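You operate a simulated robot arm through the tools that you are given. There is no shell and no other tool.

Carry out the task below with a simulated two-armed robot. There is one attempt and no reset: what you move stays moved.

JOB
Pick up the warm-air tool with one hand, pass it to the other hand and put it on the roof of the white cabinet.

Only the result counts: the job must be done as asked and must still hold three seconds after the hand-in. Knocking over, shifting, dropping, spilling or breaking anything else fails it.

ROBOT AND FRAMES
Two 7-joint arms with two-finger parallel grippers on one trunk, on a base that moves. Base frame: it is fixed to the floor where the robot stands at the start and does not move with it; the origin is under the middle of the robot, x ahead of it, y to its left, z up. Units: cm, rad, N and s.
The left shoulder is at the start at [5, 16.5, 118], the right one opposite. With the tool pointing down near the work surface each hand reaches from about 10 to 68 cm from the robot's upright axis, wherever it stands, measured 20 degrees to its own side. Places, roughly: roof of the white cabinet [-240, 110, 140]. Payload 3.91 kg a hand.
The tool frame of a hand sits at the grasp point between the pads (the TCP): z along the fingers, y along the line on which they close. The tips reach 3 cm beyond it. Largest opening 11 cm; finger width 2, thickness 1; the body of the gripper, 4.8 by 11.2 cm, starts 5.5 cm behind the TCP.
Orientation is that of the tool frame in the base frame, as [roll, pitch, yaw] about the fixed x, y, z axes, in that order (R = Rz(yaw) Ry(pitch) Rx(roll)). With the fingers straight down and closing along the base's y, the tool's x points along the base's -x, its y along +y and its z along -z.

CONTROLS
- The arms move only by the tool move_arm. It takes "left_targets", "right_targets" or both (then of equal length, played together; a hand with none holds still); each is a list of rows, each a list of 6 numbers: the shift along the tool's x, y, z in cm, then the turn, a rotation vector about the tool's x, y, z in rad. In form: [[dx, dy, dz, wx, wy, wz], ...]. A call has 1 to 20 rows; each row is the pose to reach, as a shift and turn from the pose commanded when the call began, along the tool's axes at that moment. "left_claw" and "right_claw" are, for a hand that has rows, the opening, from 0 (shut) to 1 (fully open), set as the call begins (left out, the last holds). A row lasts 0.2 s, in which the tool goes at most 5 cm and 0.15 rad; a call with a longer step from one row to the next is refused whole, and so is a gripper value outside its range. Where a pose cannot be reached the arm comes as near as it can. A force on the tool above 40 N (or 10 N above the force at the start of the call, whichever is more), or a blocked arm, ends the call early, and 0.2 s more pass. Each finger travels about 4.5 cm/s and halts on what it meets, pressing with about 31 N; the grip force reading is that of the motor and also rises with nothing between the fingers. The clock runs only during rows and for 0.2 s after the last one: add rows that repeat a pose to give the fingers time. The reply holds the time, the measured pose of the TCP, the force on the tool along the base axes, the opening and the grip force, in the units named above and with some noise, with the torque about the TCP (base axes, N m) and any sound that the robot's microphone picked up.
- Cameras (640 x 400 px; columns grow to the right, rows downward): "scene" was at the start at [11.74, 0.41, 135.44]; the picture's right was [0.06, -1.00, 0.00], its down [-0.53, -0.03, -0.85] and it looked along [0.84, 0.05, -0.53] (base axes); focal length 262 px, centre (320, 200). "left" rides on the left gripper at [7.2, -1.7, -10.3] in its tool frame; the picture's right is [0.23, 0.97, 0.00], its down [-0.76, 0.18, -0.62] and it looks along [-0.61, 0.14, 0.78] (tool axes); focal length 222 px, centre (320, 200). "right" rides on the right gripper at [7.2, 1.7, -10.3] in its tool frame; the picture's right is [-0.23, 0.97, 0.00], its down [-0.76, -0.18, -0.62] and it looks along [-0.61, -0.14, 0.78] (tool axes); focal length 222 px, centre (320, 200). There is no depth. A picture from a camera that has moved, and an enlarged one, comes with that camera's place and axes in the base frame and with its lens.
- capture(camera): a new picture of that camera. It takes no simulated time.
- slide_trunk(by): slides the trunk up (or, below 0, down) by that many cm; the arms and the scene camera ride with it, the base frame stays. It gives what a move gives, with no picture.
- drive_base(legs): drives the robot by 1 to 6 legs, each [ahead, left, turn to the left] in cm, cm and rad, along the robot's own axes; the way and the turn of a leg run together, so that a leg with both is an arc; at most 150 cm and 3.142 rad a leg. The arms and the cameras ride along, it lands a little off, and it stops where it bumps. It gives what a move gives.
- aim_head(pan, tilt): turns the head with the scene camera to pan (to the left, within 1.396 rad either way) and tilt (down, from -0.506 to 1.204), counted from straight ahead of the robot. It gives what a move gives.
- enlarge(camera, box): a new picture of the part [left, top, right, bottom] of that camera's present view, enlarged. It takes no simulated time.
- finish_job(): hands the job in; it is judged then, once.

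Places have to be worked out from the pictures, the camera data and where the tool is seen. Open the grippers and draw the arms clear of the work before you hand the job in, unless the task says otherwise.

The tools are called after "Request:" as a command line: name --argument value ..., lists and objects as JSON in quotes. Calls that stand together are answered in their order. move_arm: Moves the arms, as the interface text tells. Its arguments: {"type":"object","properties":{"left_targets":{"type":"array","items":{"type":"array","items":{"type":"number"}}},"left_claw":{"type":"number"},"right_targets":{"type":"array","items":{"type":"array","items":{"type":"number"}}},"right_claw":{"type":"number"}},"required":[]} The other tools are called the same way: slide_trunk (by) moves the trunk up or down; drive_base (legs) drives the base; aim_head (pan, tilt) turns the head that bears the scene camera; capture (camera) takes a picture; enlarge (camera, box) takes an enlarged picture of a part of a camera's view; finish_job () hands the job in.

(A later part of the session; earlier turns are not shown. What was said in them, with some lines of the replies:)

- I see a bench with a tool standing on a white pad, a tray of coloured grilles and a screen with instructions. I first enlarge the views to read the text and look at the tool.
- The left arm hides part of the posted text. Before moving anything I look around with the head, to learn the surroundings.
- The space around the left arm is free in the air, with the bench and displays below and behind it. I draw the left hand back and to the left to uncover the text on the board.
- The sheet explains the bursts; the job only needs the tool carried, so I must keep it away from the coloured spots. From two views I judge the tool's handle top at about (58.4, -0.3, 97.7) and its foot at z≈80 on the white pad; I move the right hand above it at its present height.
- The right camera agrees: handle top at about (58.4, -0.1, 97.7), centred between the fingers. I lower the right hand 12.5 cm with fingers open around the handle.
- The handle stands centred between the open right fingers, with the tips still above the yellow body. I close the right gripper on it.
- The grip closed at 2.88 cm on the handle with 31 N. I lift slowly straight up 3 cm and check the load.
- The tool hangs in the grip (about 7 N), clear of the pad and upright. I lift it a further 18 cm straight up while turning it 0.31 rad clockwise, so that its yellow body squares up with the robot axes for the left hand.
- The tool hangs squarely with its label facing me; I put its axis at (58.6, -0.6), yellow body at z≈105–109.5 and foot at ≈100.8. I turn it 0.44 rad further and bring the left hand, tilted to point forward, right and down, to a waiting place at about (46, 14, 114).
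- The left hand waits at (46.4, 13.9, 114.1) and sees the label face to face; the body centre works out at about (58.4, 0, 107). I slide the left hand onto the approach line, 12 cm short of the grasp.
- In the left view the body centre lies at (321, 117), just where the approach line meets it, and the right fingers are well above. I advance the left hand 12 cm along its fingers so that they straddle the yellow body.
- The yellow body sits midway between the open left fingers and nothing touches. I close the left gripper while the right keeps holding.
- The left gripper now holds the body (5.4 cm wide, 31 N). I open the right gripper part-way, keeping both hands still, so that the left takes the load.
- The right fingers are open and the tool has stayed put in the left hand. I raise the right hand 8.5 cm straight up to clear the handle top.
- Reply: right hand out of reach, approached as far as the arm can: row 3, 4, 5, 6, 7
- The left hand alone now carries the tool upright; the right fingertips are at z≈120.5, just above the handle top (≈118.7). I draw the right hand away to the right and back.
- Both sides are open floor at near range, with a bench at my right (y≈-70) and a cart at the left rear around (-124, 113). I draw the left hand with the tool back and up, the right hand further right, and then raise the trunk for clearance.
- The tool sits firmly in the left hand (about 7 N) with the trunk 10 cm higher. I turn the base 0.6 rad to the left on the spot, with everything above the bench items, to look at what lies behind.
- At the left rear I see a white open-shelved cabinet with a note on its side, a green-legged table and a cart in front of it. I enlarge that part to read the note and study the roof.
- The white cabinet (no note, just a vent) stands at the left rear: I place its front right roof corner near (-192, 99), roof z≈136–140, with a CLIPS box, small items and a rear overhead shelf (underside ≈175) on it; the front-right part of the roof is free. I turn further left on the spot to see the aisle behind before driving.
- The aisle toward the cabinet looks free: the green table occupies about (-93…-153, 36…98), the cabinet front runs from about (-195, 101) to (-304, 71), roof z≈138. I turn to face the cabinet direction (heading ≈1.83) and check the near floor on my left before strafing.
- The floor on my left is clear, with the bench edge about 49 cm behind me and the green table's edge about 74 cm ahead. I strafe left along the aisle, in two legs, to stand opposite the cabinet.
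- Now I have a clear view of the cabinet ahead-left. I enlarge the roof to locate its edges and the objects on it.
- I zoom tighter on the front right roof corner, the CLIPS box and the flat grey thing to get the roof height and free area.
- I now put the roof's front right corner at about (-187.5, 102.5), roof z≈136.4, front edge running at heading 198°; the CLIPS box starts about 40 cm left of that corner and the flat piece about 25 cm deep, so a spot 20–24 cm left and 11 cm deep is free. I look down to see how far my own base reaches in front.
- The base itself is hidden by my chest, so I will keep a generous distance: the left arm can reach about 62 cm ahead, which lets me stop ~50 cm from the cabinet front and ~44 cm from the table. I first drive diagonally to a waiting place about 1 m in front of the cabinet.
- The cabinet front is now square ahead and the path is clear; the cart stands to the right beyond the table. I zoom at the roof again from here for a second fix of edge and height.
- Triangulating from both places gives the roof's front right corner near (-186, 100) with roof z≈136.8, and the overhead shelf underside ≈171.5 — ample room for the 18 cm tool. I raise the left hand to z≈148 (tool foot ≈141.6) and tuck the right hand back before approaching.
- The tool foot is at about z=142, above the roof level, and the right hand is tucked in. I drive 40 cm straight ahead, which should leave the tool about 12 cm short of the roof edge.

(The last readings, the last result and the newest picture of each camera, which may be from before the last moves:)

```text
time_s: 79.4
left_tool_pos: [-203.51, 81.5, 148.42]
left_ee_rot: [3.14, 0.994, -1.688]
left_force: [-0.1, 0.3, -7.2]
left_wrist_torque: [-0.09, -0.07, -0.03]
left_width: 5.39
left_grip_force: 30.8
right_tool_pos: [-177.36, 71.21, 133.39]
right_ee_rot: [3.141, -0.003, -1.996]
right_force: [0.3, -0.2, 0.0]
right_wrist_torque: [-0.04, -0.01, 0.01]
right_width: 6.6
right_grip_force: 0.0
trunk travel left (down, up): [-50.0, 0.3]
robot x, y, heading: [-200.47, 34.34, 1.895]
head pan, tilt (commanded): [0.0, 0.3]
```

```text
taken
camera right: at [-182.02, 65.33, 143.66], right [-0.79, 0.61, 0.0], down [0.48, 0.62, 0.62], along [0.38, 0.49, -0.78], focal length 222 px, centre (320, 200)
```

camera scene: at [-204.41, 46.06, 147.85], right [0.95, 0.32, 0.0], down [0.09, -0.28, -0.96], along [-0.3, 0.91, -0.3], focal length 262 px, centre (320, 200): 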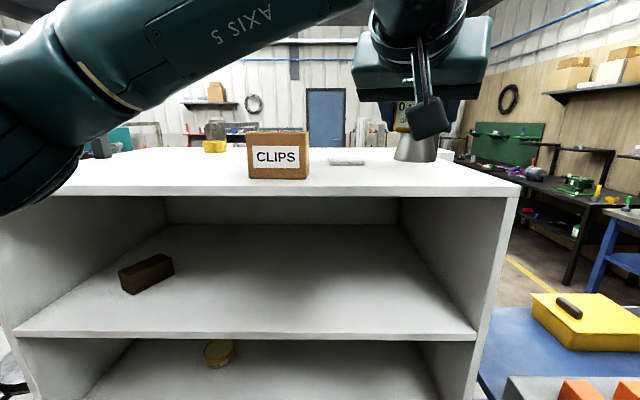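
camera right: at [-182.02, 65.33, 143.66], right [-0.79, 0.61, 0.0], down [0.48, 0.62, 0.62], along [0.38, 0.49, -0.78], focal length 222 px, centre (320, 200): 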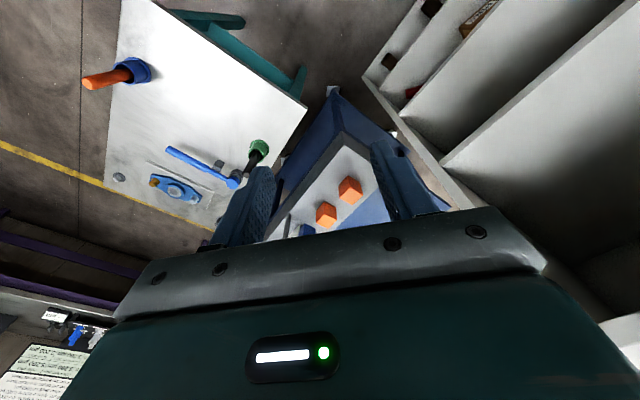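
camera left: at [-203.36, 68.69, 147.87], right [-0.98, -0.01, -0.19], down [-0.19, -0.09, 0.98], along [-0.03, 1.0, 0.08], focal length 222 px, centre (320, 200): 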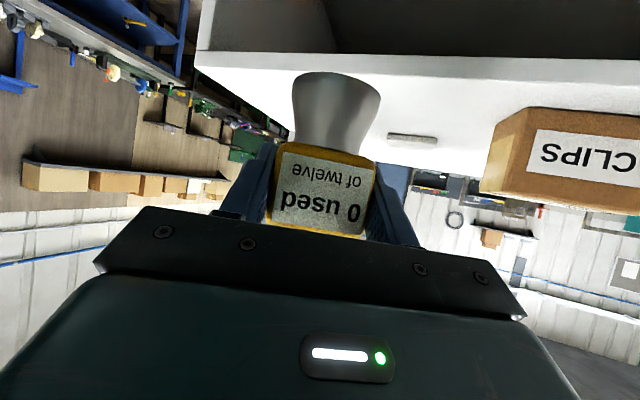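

Closer now: the roof front edge is right in view. I enlarge it to refine the edge distance, the height and the tool's clearance.

Request:
enlarge --camera "scene" --box '[380, 100, 540, 200]'

Request:
enlarge --camera "scene" --box '[240, 110, 400, 210]'

Request:
enlarge --camera "left" --box '[190, 30, 510, 230]'

```text
4.00 times, centred on (460, 150) of scene
camera zoom: at [-204.41, 46.06, 147.85], right [0.95, 0.32, 0.0], down [0.09, -0.28, -0.96], along [-0.3, 0.91, -0.3], focal length 1049 px, centre (-240, 400)
```

zoom: 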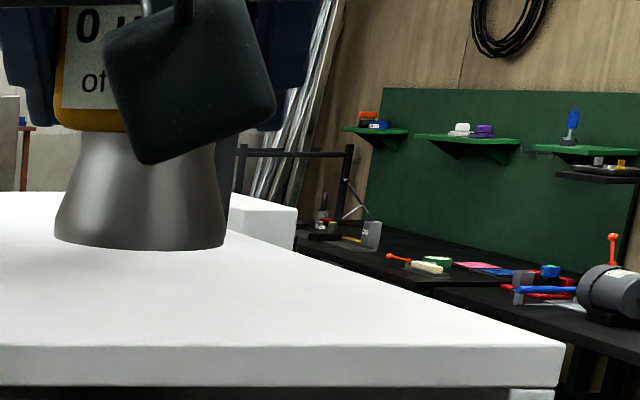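

```text
4.00 times, centred on (320, 160) of scene
camera zoom: at [-204.41, 46.06, 147.85], right [0.95, 0.32, 0.0], down [0.09, -0.28, -0.96], along [-0.3, 0.91, -0.3], focal length 1049 px, centre (320, 360)
```

zoom: 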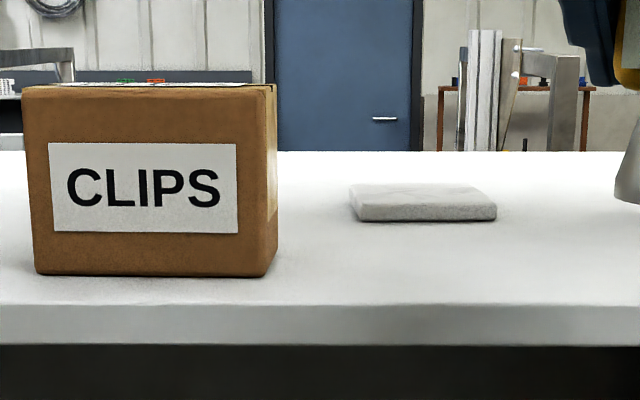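

```text
2.00 times, centred on (350, 130) of left
camera zoom: at [-203.36, 68.69, 147.87], right [-0.98, -0.01, -0.19], down [-0.19, -0.09, 0.98], along [-0.03, 1.0, 0.08], focal length 444 px, centre (260, 340)
```

zoom: 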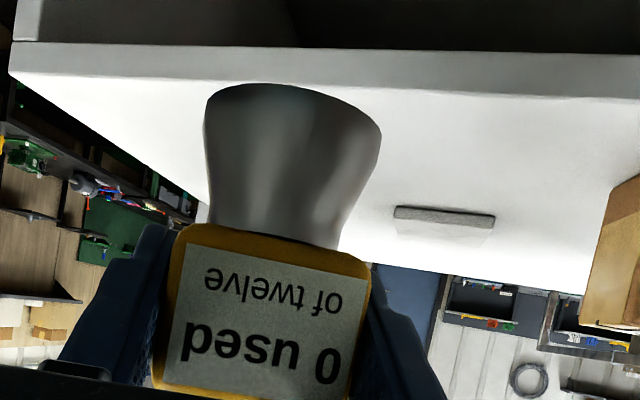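

Two fixes put the roof at z≈137.0 with its front edge about 55 cm ahead of my axis, the CLIPS box right end 3 cm left of my centre line and the flat piece more than 20 cm deep. The spot 14 cm right of my centre line and 10 cm deep is free; I drive 5 cm further ahead to keep the arm well within reach.

Request:
drive_base --legs '[[5, 0, 0]]'

Request:
enlarge --camera "scene" --box '[380, 120, 540, 220]'

Request:
capture --camera "scene"

```text
time_s: 80.3
left_tool_pos: [-205.15, 86.09, 148.31]
left_ee_rot: [3.141, 0.992, -1.688]
left_force: [0.2, 0.0, -7.8]
left_wrist_torque: [-0.05, 0.04, -0.07]
left_width: 5.38
left_grip_force: 30.8
right_tool_pos: [-178.95, 75.87, 133.33]
right_ee_rot: [3.141, -0.002, -1.995]
right_force: [-0.9, 0.6, -0.9]
right_wrist_torque: [-0.02, -0.03, 0.02]
right_width: 6.6
right_grip_force: 0.1
trunk travel left (down, up): [-50.0, 0.3]
robot x, y, heading: [-201.96, 38.94, 1.893]
head pan, tilt (commanded): [0.0, 0.3]
```

```text
4.00 times, centred on (460, 170) of scene
camera zoom: at [-205.97, 50.71, 147.85], right [0.95, 0.32, 0.0], down [0.09, -0.28, -0.95], along [-0.3, 0.91, -0.3], focal length 1049 px, centre (-240, 320)
```

zoom: 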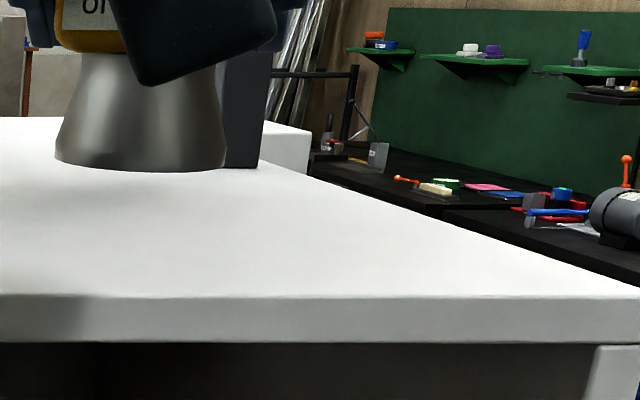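

```text
taken
camera scene: at [-205.97, 50.71, 147.85], right [0.95, 0.32, 0.0], down [0.09, -0.28, -0.95], along [-0.3, 0.91, -0.3], focal length 262 px, centre (320, 200)
```

scene: 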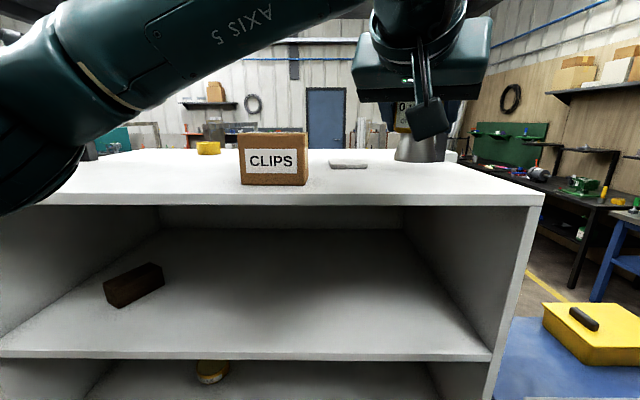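

The roof edge is now about 50.5 cm ahead of my axis and the tool hangs just short of it, 5–6 cm above roof level. I push the left hand 14.5 cm ahead and 2.5 cm right, keeping its height.

Request:
move_arm --left_targets '[[-0.96, 0.49, 1.49, 0, 0, 0], [-1.92, 0.98, 2.98, 0, 0, 0], [-2.88, 1.48, 4.46, 0, 0, 0], [-3.85, 1.97, 5.95, 0, 0, 0], [-4.81, 2.46, 7.44, 0, 0, 0], [-5.77, 2.95, 8.93, 0, 0, 0], [-6.73, 3.45, 10.42, 0, 0, 0], [-7.7, 3.93, 11.91, 0, 0, 0], [-7.7, 3.93, 11.91, 0, 0, 0]]'

Request:
capture --camera "scene"

Request:
enlarge --camera "scene" --box '[340, 90, 500, 190]'

Request:
capture --camera "left"

```text
time_s: 82.3
left_tool_pos: [-207.5, 100.26, 148.41]
left_ee_rot: [3.14, 0.991, -1.688]
left_force: [0.1, 0.4, -7.7]
left_wrist_torque: [-0.05, 0.03, 0.03]
left_width: 5.37
left_grip_force: 31.3
right_tool_pos: [-178.94, 75.86, 133.32]
right_ee_rot: [3.141, 0.0, -1.996]
right_force: [-0.4, -0.3, -0.2]
right_wrist_torque: [-0.02, 0.01, 0.02]
right_width: 6.59
right_grip_force: 0.0
trunk travel left (down, up): [-50.0, 0.3]
robot x, y, heading: [-201.86, 39.09, 1.889]
head pan, tilt (commanded): [0.0, 0.3]
```

```text
taken
camera scene: at [-205.97, 50.63, 147.85], right [0.95, 0.32, 0.0], down [0.09, -0.28, -0.96], along [-0.3, 0.91, -0.3], focal length 262 px, centre (320, 200)
```

scene: 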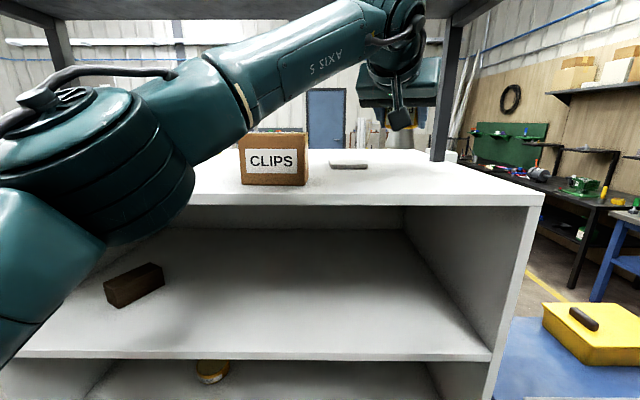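

```text
4.00 times, centred on (420, 140) of scene
camera zoom: at [-205.97, 50.63, 147.85], right [0.95, 0.32, 0.0], down [0.09, -0.28, -0.96], along [-0.3, 0.91, -0.3], focal length 1049 px, centre (-80, 440)
```

zoom: 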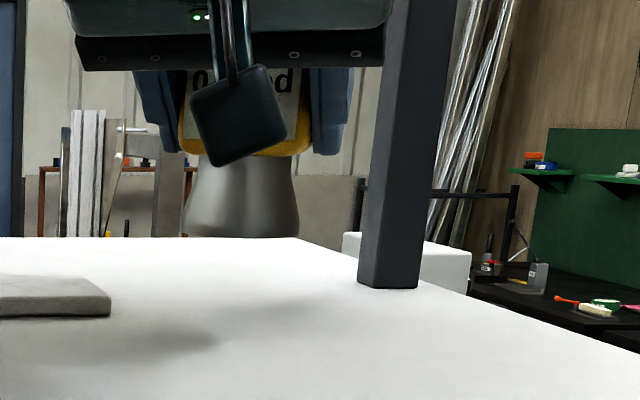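

```text
taken
camera left: at [-207.32, 87.53, 147.86], right [-0.98, -0.01, -0.19], down [-0.19, -0.08, 0.98], along [-0.03, 1.0, 0.08], focal length 222 px, centre (320, 200)
```

left: 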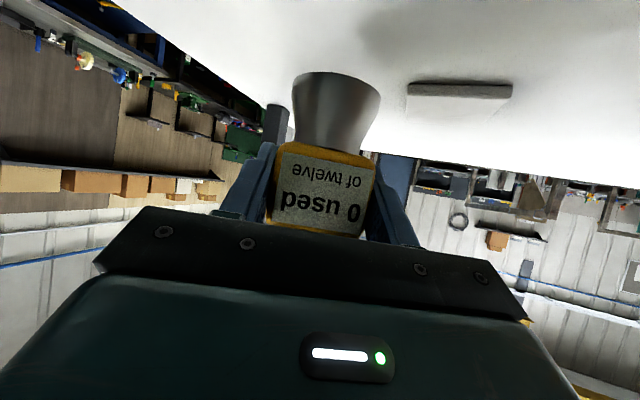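

The tool hangs over the spot, about 10 cm behind the front edge, foot ≈142.8, with the flat piece and post well away. I lower it 4 cm and look again.

Request:
move_arm --left_targets '[[0.84, 0, 0.543, 0, 0, 0], [1.68, 0, 1.086, 0, 0, 0], [2.52, 0, 1.63, 0, 0, 0], [3.36, 0, 2.17, 0, 0, 0], [3.36, 0, 2.17, 0, 0, 0]]'

Request:
enlarge --camera "scene" --box '[340, 90, 500, 190]'

Request:
enlarge --camera "left" --box '[200, 30, 440, 180]'

```text
time_s: 83.5
left_tool_pos: [-207.4, 100.57, 144.32]
left_ee_rot: [3.138, 0.993, -1.689]
left_force: [-0.7, 0.6, -7.8]
left_wrist_torque: [-0.07, 0.03, -0.01]
left_width: 5.41
left_grip_force: 30.7
right_tool_pos: [-178.99, 75.82, 133.36]
right_ee_rot: [3.141, 0.0, -1.995]
right_force: [0.9, 0.5, 0.5]
right_wrist_torque: [0.01, 0.01, -0.02]
right_width: 6.6
right_grip_force: 0.0
trunk travel left (down, up): [-50.0, 0.3]
robot x, y, heading: [-202.05, 39.23, 1.9]
head pan, tilt (commanded): [0.0, 0.3]
```

```text
4.00 times, centred on (420, 140) of scene
camera zoom: at [-205.94, 50.65, 147.85], right [0.95, 0.32, 0.0], down [0.09, -0.28, -0.96], along [-0.3, 0.91, -0.3], focal length 1049 px, centre (-80, 440)
```

zoom: 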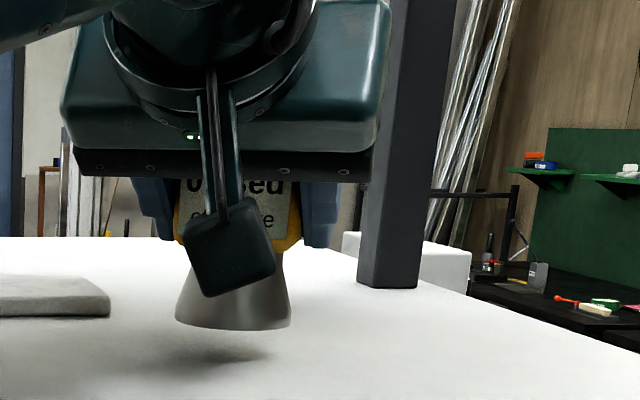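

```text
2.67 times, centred on (320, 105) of left
camera zoom: at [-207.22, 87.75, 143.77], right [-0.98, -0.01, -0.19], down [-0.19, -0.08, 0.98], along [-0.03, 1.0, 0.08], focal length 592 px, centre (320, 453)
```

zoom: 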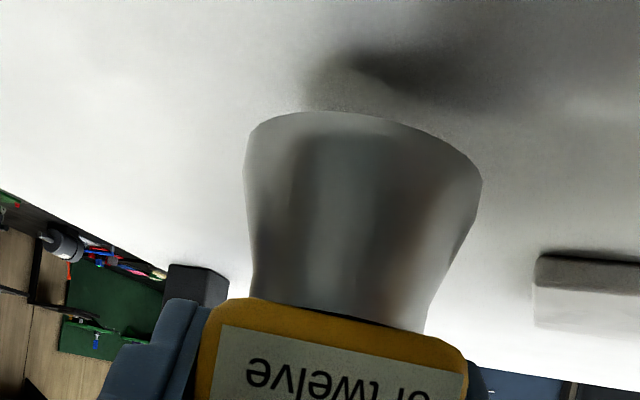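

The shadow shows a gap of roughly 1.7 cm left under the foot. I lower 1.2 cm in small steps and watch the vertical force.

Request:
move_arm --left_targets '[[0.25, 0, 0.163, 0, 0, 0], [0.5, 0, 0.326, 0, 0, 0], [0.76, 0, 0.489, 0, 0, 0], [1.01, 0, 0.652, 0, 0, 0], [1.01, 0, 0.652, 0, 0, 0]]'

Request:
enlarge --camera "left" --box '[200, 30, 440, 180]'

Request:
enlarge --camera "scene" --box '[340, 90, 500, 190]'

```text
time_s: 84.7
left_tool_pos: [-207.47, 100.52, 143.14]
left_ee_rot: [3.141, 0.992, -1.687]
left_force: [-0.9, -0.7, -7.7]
left_wrist_torque: [-0.07, 0.02, 0.0]
left_width: 5.37
left_grip_force: 30.9
right_tool_pos: [-178.92, 75.83, 133.35]
right_ee_rot: [-3.14, 0.0, -1.994]
right_force: [0.2, -0.6, -0.4]
right_wrist_torque: [0.01, 0.04, -0.01]
right_width: 6.59
right_grip_force: 0.1
trunk travel left (down, up): [-50.0, 0.3]
robot x, y, heading: [-201.75, 38.91, 1.893]
head pan, tilt (commanded): [0.0, 0.3]
```

```text
2.67 times, centred on (320, 105) of left
camera zoom: at [-207.25, 87.73, 142.59], right [-0.98, -0.01, -0.19], down [-0.19, -0.08, 0.98], along [-0.03, 1.0, 0.08], focal length 592 px, centre (320, 453)
```

zoom: 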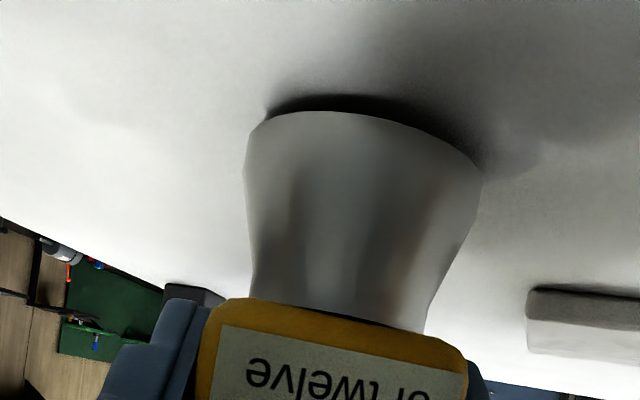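

```text
4.00 times, centred on (420, 140) of scene
camera zoom: at [-205.95, 50.66, 147.85], right [0.95, 0.32, 0.0], down [0.09, -0.28, -0.96], along [-0.3, 0.91, -0.3], focal length 1049 px, centre (-80, 440)
```

zoom: 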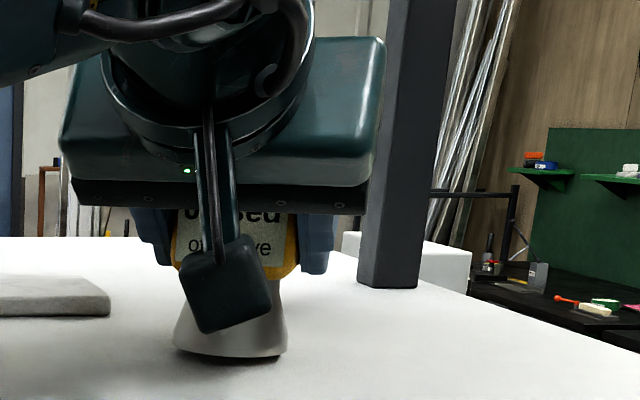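

The shadow nearly meets the foot; a few millimetres remain and the force still shows the full weight. I lower 0.3 cm more, gently.

Request:
move_arm --left_targets '[[0.126, 0, 0.081, 0, 0, 0], [0.252, 0, 0.163, 0, 0, 0], [0.252, 0, 0.163, 0, 0, 0]]'

Request:
enlarge --camera "left" --box '[200, 30, 440, 180]'

```text
time_s: 85.5
left_tool_pos: [-207.31, 100.51, 142.69]
left_ee_rot: [3.139, 0.99, -1.688]
left_force: [-0.2, -0.6, -7.1]
left_wrist_torque: [-0.02, -0.02, 0.0]
left_width: 5.39
left_grip_force: 30.7
right_tool_pos: [-178.95, 75.91, 133.29]
right_ee_rot: [3.141, 0.0, -1.994]
right_force: [0.7, -0.2, -1.2]
right_wrist_torque: [-0.01, 0.0, 0.02]
right_width: 6.58
right_grip_force: 0.0
trunk travel left (down, up): [-50.0, 0.3]
robot x, y, heading: [-201.92, 38.7, 1.9]
head pan, tilt (commanded): [0.0, 0.3]
```

```text
2.67 times, centred on (320, 105) of left
camera zoom: at [-207.16, 87.79, 142.22], right [-0.98, -0.01, -0.19], down [-0.19, -0.08, 0.98], along [-0.03, 1.0, 0.08], focal length 592 px, centre (320, 453)
```

zoom: 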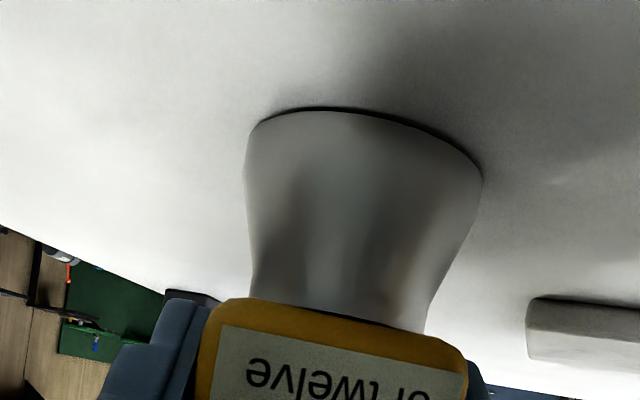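

Only a hairline shadow is left, still no contact force. I lower another 0.2 cm in tenths.

Request:
move_arm --left_targets '[[0.084, 0, 0.054, 0, 0, 0], [0.168, 0, 0.109, 0, 0, 0], [0.168, 0, 0.109, 0, 0, 0]]'

Request:
enlarge --camera "left" --box '[200, 30, 440, 180]'

```text
time_s: 86.3
left_tool_pos: [-207.4, 100.54, 142.65]
left_ee_rot: [3.14, 0.993, -1.691]
left_force: [0.6, 0.9, -4.6]
left_wrist_torque: [0.09, -0.07, 0.0]
left_width: 5.39
left_grip_force: 31.3
right_tool_pos: [-178.9, 75.77, 133.31]
right_ee_rot: [3.141, 0.001, -1.996]
right_force: [0.3, -1.0, -0.1]
right_wrist_torque: [0.03, 0.01, 0.01]
right_width: 6.57
right_grip_force: 0.0
trunk travel left (down, up): [-50.0, 0.3]
robot x, y, heading: [-201.68, 38.87, 1.891]
head pan, tilt (commanded): [0.0, 0.3]
```

```text
2.67 times, centred on (320, 105) of left
camera zoom: at [-207.19, 87.74, 142.1], right [-0.98, -0.01, -0.19], down [-0.19, -0.09, 0.98], along [-0.03, 1.0, 0.08], focal length 592 px, centre (320, 453)
```

zoom: 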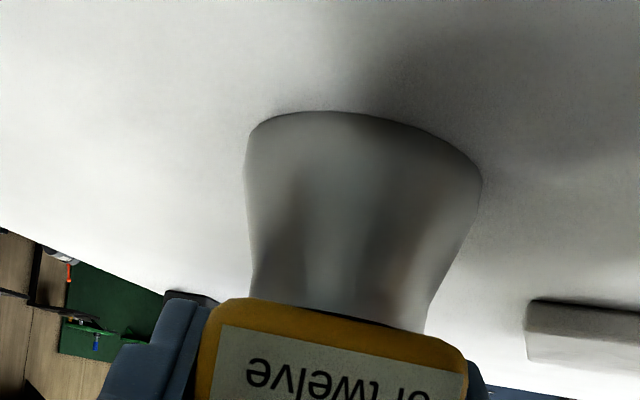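

The vertical load fell from -7.5 to -4.6 N: the foot is touching the roof. I settle it another 0.1 cm so that the roof takes the weight.

Request:
move_arm --left_targets '[[0.042, 0, 0.027, 0, 0, 0], [0.092, 0, 0.06, 0, 0, 0], [0.092, 0, 0.06, 0, 0, 0]]'

```text
time_s: 87.1
left_tool_pos: [-207.43, 100.4, 142.6]
left_ee_rot: [3.14, 0.996, -1.687]
left_force: [-0.6, 1.9, 2.4]
left_wrist_torque: [0.31, -0.08, 0.07]
left_width: 5.38
left_grip_force: 31.2
right_tool_pos: [-178.92, 75.7, 133.31]
right_ee_rot: [-3.141, 0.001, -1.996]
right_force: [0.5, -0.3, -0.7]
right_wrist_torque: [-0.03, -0.03, 0.01]
right_width: 6.61
right_grip_force: 0.0
trunk travel left (down, up): [-50.0, 0.3]
robot x, y, heading: [-201.63, 39.17, 1.894]
head pan, tilt (commanded): [0.0, 0.3]
```

The roof now carries the whole weight (+2.4 N). I open the left gripper, holding the hand still.

Request:
move_arm --left_targets '[[0, 0, 0, 0, 0, 0], [0, 0, 0, 0, 0, 0], [0, 0, 0, 0, 0, 0], [0, 0, 0, 0, 0, 0], [0, 0, 0, 0, 0, 0]]' --left_claw 1

Request:
capture --camera "left"

Request:
enlarge --camera "scene" --box '[340, 60, 500, 190]'

```text
time_s: 88.3
left_tool_pos: [-207.31, 100.41, 142.64]
left_ee_rot: [3.14, 0.993, -1.689]
left_force: [0.7, 0.1, 0.1]
left_wrist_torque: [-0.01, -0.05, 0.02]
left_width: 11.0
left_grip_force: 0.0
right_tool_pos: [-178.86, 75.87, 133.39]
right_ee_rot: [-3.141, -0.001, -1.995]
right_force: [-0.4, -0.2, 0.0]
right_wrist_torque: [0.01, 0.04, 0.0]
right_width: 6.62
right_grip_force: 0.0
trunk travel left (down, up): [-50.0, 0.3]
robot x, y, heading: [-202.02, 39.38, 1.901]
head pan, tilt (commanded): [0.0, 0.3]
```

```text
taken
camera left: at [-207.12, 87.7, 141.99], right [-0.98, -0.01, -0.19], down [-0.19, -0.09, 0.98], along [-0.03, 1.0, 0.08], focal length 222 px, centre (320, 200)
```

left: 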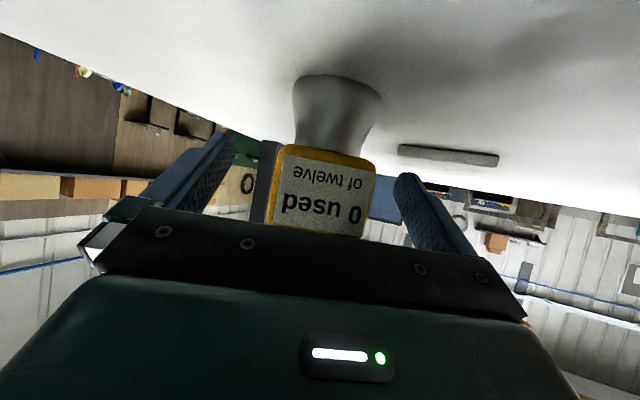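

```text
3.08 times, centred on (420, 125) of scene
camera zoom: at [-205.94, 50.57, 147.86], right [0.95, 0.32, 0.0], down [0.09, -0.28, -0.96], along [-0.3, 0.91, -0.3], focal length 807 px, centre (12, 431)
```

zoom: 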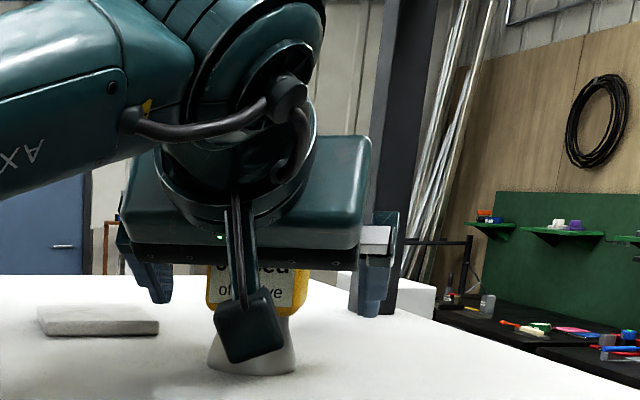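

The tool stands upright on the roof by itself with the left fingers wide open on both sides. I withdraw the left hand straight back along its fingers, 16 cm.

Request:
move_arm --left_targets '[[0, 0, -1, 0, 0, 0], [0, 0, -2.5, 0, 0, 0], [0, 0, -4, 0, 0, 0], [0, 0, -6, 0, 0, 0], [0, 0, -8, 0, 0, 0], [0, 0, -10, 0, 0, 0], [0, 0, -12, 0, 0, 0], [0, 0, -14, 0, 0, 0], [0, 0, -16, 0, 0, 0], [0, 0, -16, 0, 0, 0]]'

Request:
capture --camera "left"

Request:
capture --camera "scene"

```text
time_s: 90.5
left_tool_pos: [-208.77, 86.95, 151.31]
left_ee_rot: [3.14, 0.992, -1.688]
left_force: [-0.2, 0.1, -0.6]
left_wrist_torque: [-0.01, 0.01, -0.01]
left_width: 11.0
left_grip_force: 0.2
right_tool_pos: [-178.97, 75.81, 133.38]
right_ee_rot: [-3.141, -0.002, -1.995]
right_force: [0.3, 0.2, 0.1]
right_wrist_torque: [0.01, -0.01, 0.02]
right_width: 6.61
right_grip_force: 0.1
trunk travel left (down, up): [-50.0, 0.3]
robot x, y, heading: [-201.78, 39.05, 1.897]
head pan, tilt (commanded): [0.0, 0.3]
```

```text
taken
camera left: at [-208.57, 74.32, 150.79], right [-0.98, -0.01, -0.19], down [-0.19, -0.09, 0.98], along [-0.03, 1.0, 0.08], focal length 222 px, centre (320, 200)
```

left: 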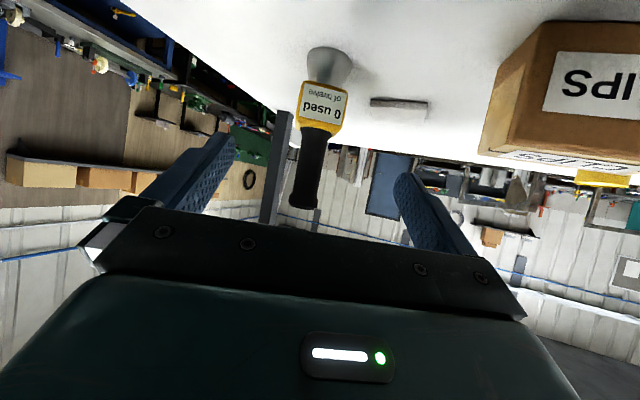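

```text
taken
camera scene: at [-205.94, 50.6, 147.85], right [0.95, 0.32, 0.0], down [0.09, -0.28, -0.96], along [-0.3, 0.91, -0.3], focal length 262 px, centre (320, 200)
```

scene: 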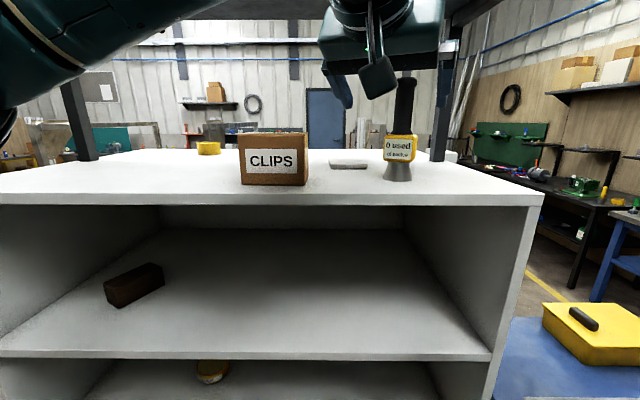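

The tool stands alone and upright on the cabinet roof, "0 used", and nothing else has moved. I back the robot straight away 30 cm to draw both arms well clear.

Request:
drive_base --legs '[[-30, 0, 0]]'

Request:
capture --camera "scene"

Request:
enlarge --camera "scene" --box '[280, 80, 440, 180]'

Request:
capture --camera "left"

```text
time_s: 92.5
left_tool_pos: [-199.06, 58.73, 151.3]
left_ee_rot: [3.137, 0.993, -1.697]
left_force: [-0.5, -0.3, -0.5]
left_wrist_torque: [0.0, -0.01, 0.01]
left_width: 11.0
left_grip_force: 0.1
right_tool_pos: [-169.32, 47.35, 133.32]
right_ee_rot: [-3.141, 0.0, -2.001]
right_force: [0.3, 0.4, 0.5]
right_wrist_torque: [0.03, -0.01, 0.02]
right_width: 6.6
right_grip_force: 0.1
trunk travel left (down, up): [-50.0, 0.3]
robot x, y, heading: [-192.79, 10.68, 1.883]
head pan, tilt (commanded): [0.0, 0.3]
```

```text
taken
camera scene: at [-196.49, 22.22, 147.86], right [0.95, 0.31, 0.0], down [0.09, -0.28, -0.96], along [-0.3, 0.91, -0.3], focal length 262 px, centre (320, 200)
```

scene: 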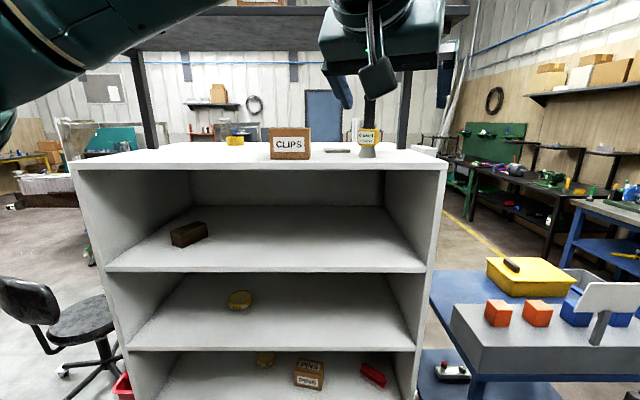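

```text
4.00 times, centred on (360, 130) of scene
camera zoom: at [-196.49, 22.22, 147.86], right [0.95, 0.31, 0.0], down [0.09, -0.28, -0.96], along [-0.3, 0.91, -0.3], focal length 1049 px, centre (160, 480)
```

zoom: 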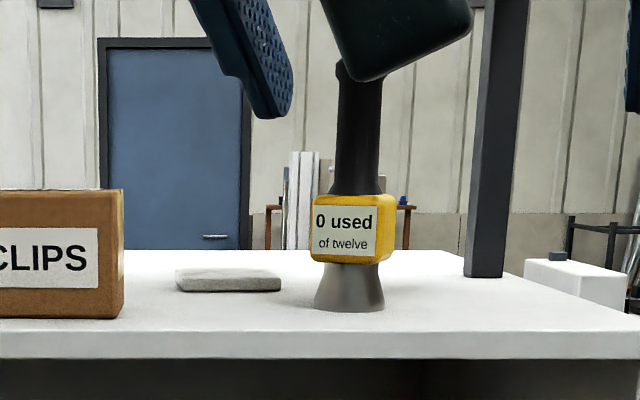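

```text
taken
camera left: at [-198.94, 45.99, 150.78], right [-0.98, 0.0, -0.19], down [-0.19, -0.08, 0.98], along [-0.02, 1.0, 0.08], focal length 222 px, centre (320, 200)
```

left: 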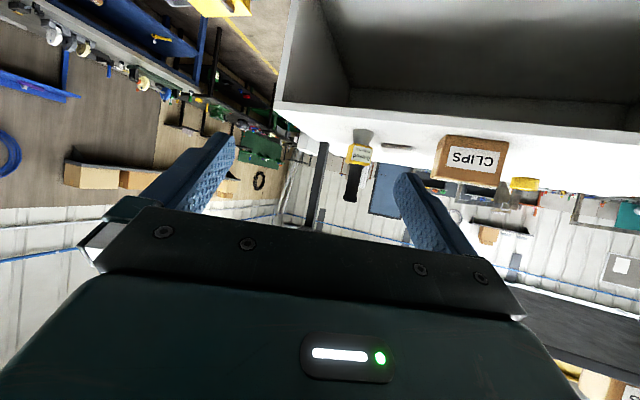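

The tool stands steady on the roof beside the flat piece, everything else is in its place and both arms are clear. I open the right gripper fully too before handing in.

Request:
move_arm --right_targets '[[0, 0, 0, 0, 0, 0], [0, 0, 0, 0, 0, 0], [0, 0, 0, 0, 0, 0], [0, 0, 0, 0, 0, 0]]' --right_claw 1

Request:
enlarge --camera "scene" --box '[280, 80, 440, 180]'

```text
time_s: 93.5
left_tool_pos: [-199.02, 58.82, 151.35]
left_ee_rot: [3.14, 0.993, -1.695]
left_force: [1.0, 0.8, -0.3]
left_wrist_torque: [-0.01, -0.01, 0.01]
left_width: 11.02
left_grip_force: 0.2
right_tool_pos: [-169.36, 47.17, 133.33]
right_ee_rot: [-3.141, 0.0, -2.001]
right_force: [-0.2, -0.3, -0.6]
right_wrist_torque: [-0.01, 0.01, 0.03]
right_width: 11.0
right_grip_force: 0.1
trunk travel left (down, up): [-50.0, 0.3]
robot x, y, heading: [-192.15, 11.03, 1.887]
head pan, tilt (commanded): [0.0, 0.3]
```

```text
4.00 times, centred on (360, 130) of scene
camera zoom: at [-196.5, 22.25, 147.86], right [0.95, 0.31, 0.0], down [0.09, -0.28, -0.96], along [-0.3, 0.91, -0.3], focal length 1049 px, centre (160, 480)
```

zoom: 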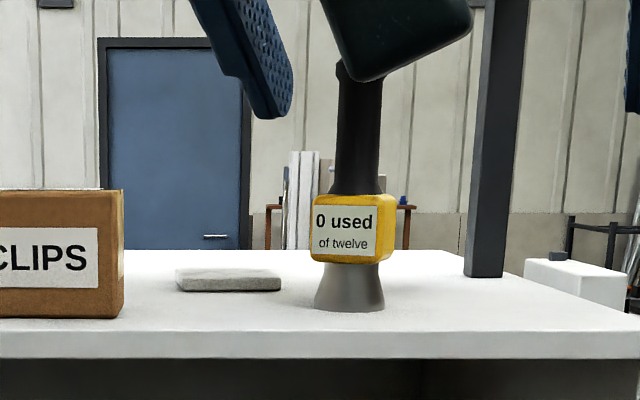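

The tool is unmoved and upright on the white cabinet's roof, both grippers are open and clear. I hand the job in.

Request:
finish_job

```text
The job is handed in.
```

The warm-air tool is standing upright on the roof of the white cabinet, and I have handed the job in. The result of the judging has not come back.

- **Pick-up and pass:** The right hand lifted the tool off its white pad by the handle. The left hand took it by the yellow body, and the right hand let go.
- **Placement:** The left hand set it down about 10 cm behind the front edge of the roof and about 20 cm from its right end. The "CLIPS" box and the flat grey piece beside it were not touched.
- **Other things:** I saw nothing else knocked, shifted or dropped. The tool's counter still reads "0 used".
- **End state:** Both grippers are open. I backed the robot 30 cm away so both arms are clear of the cabinet.
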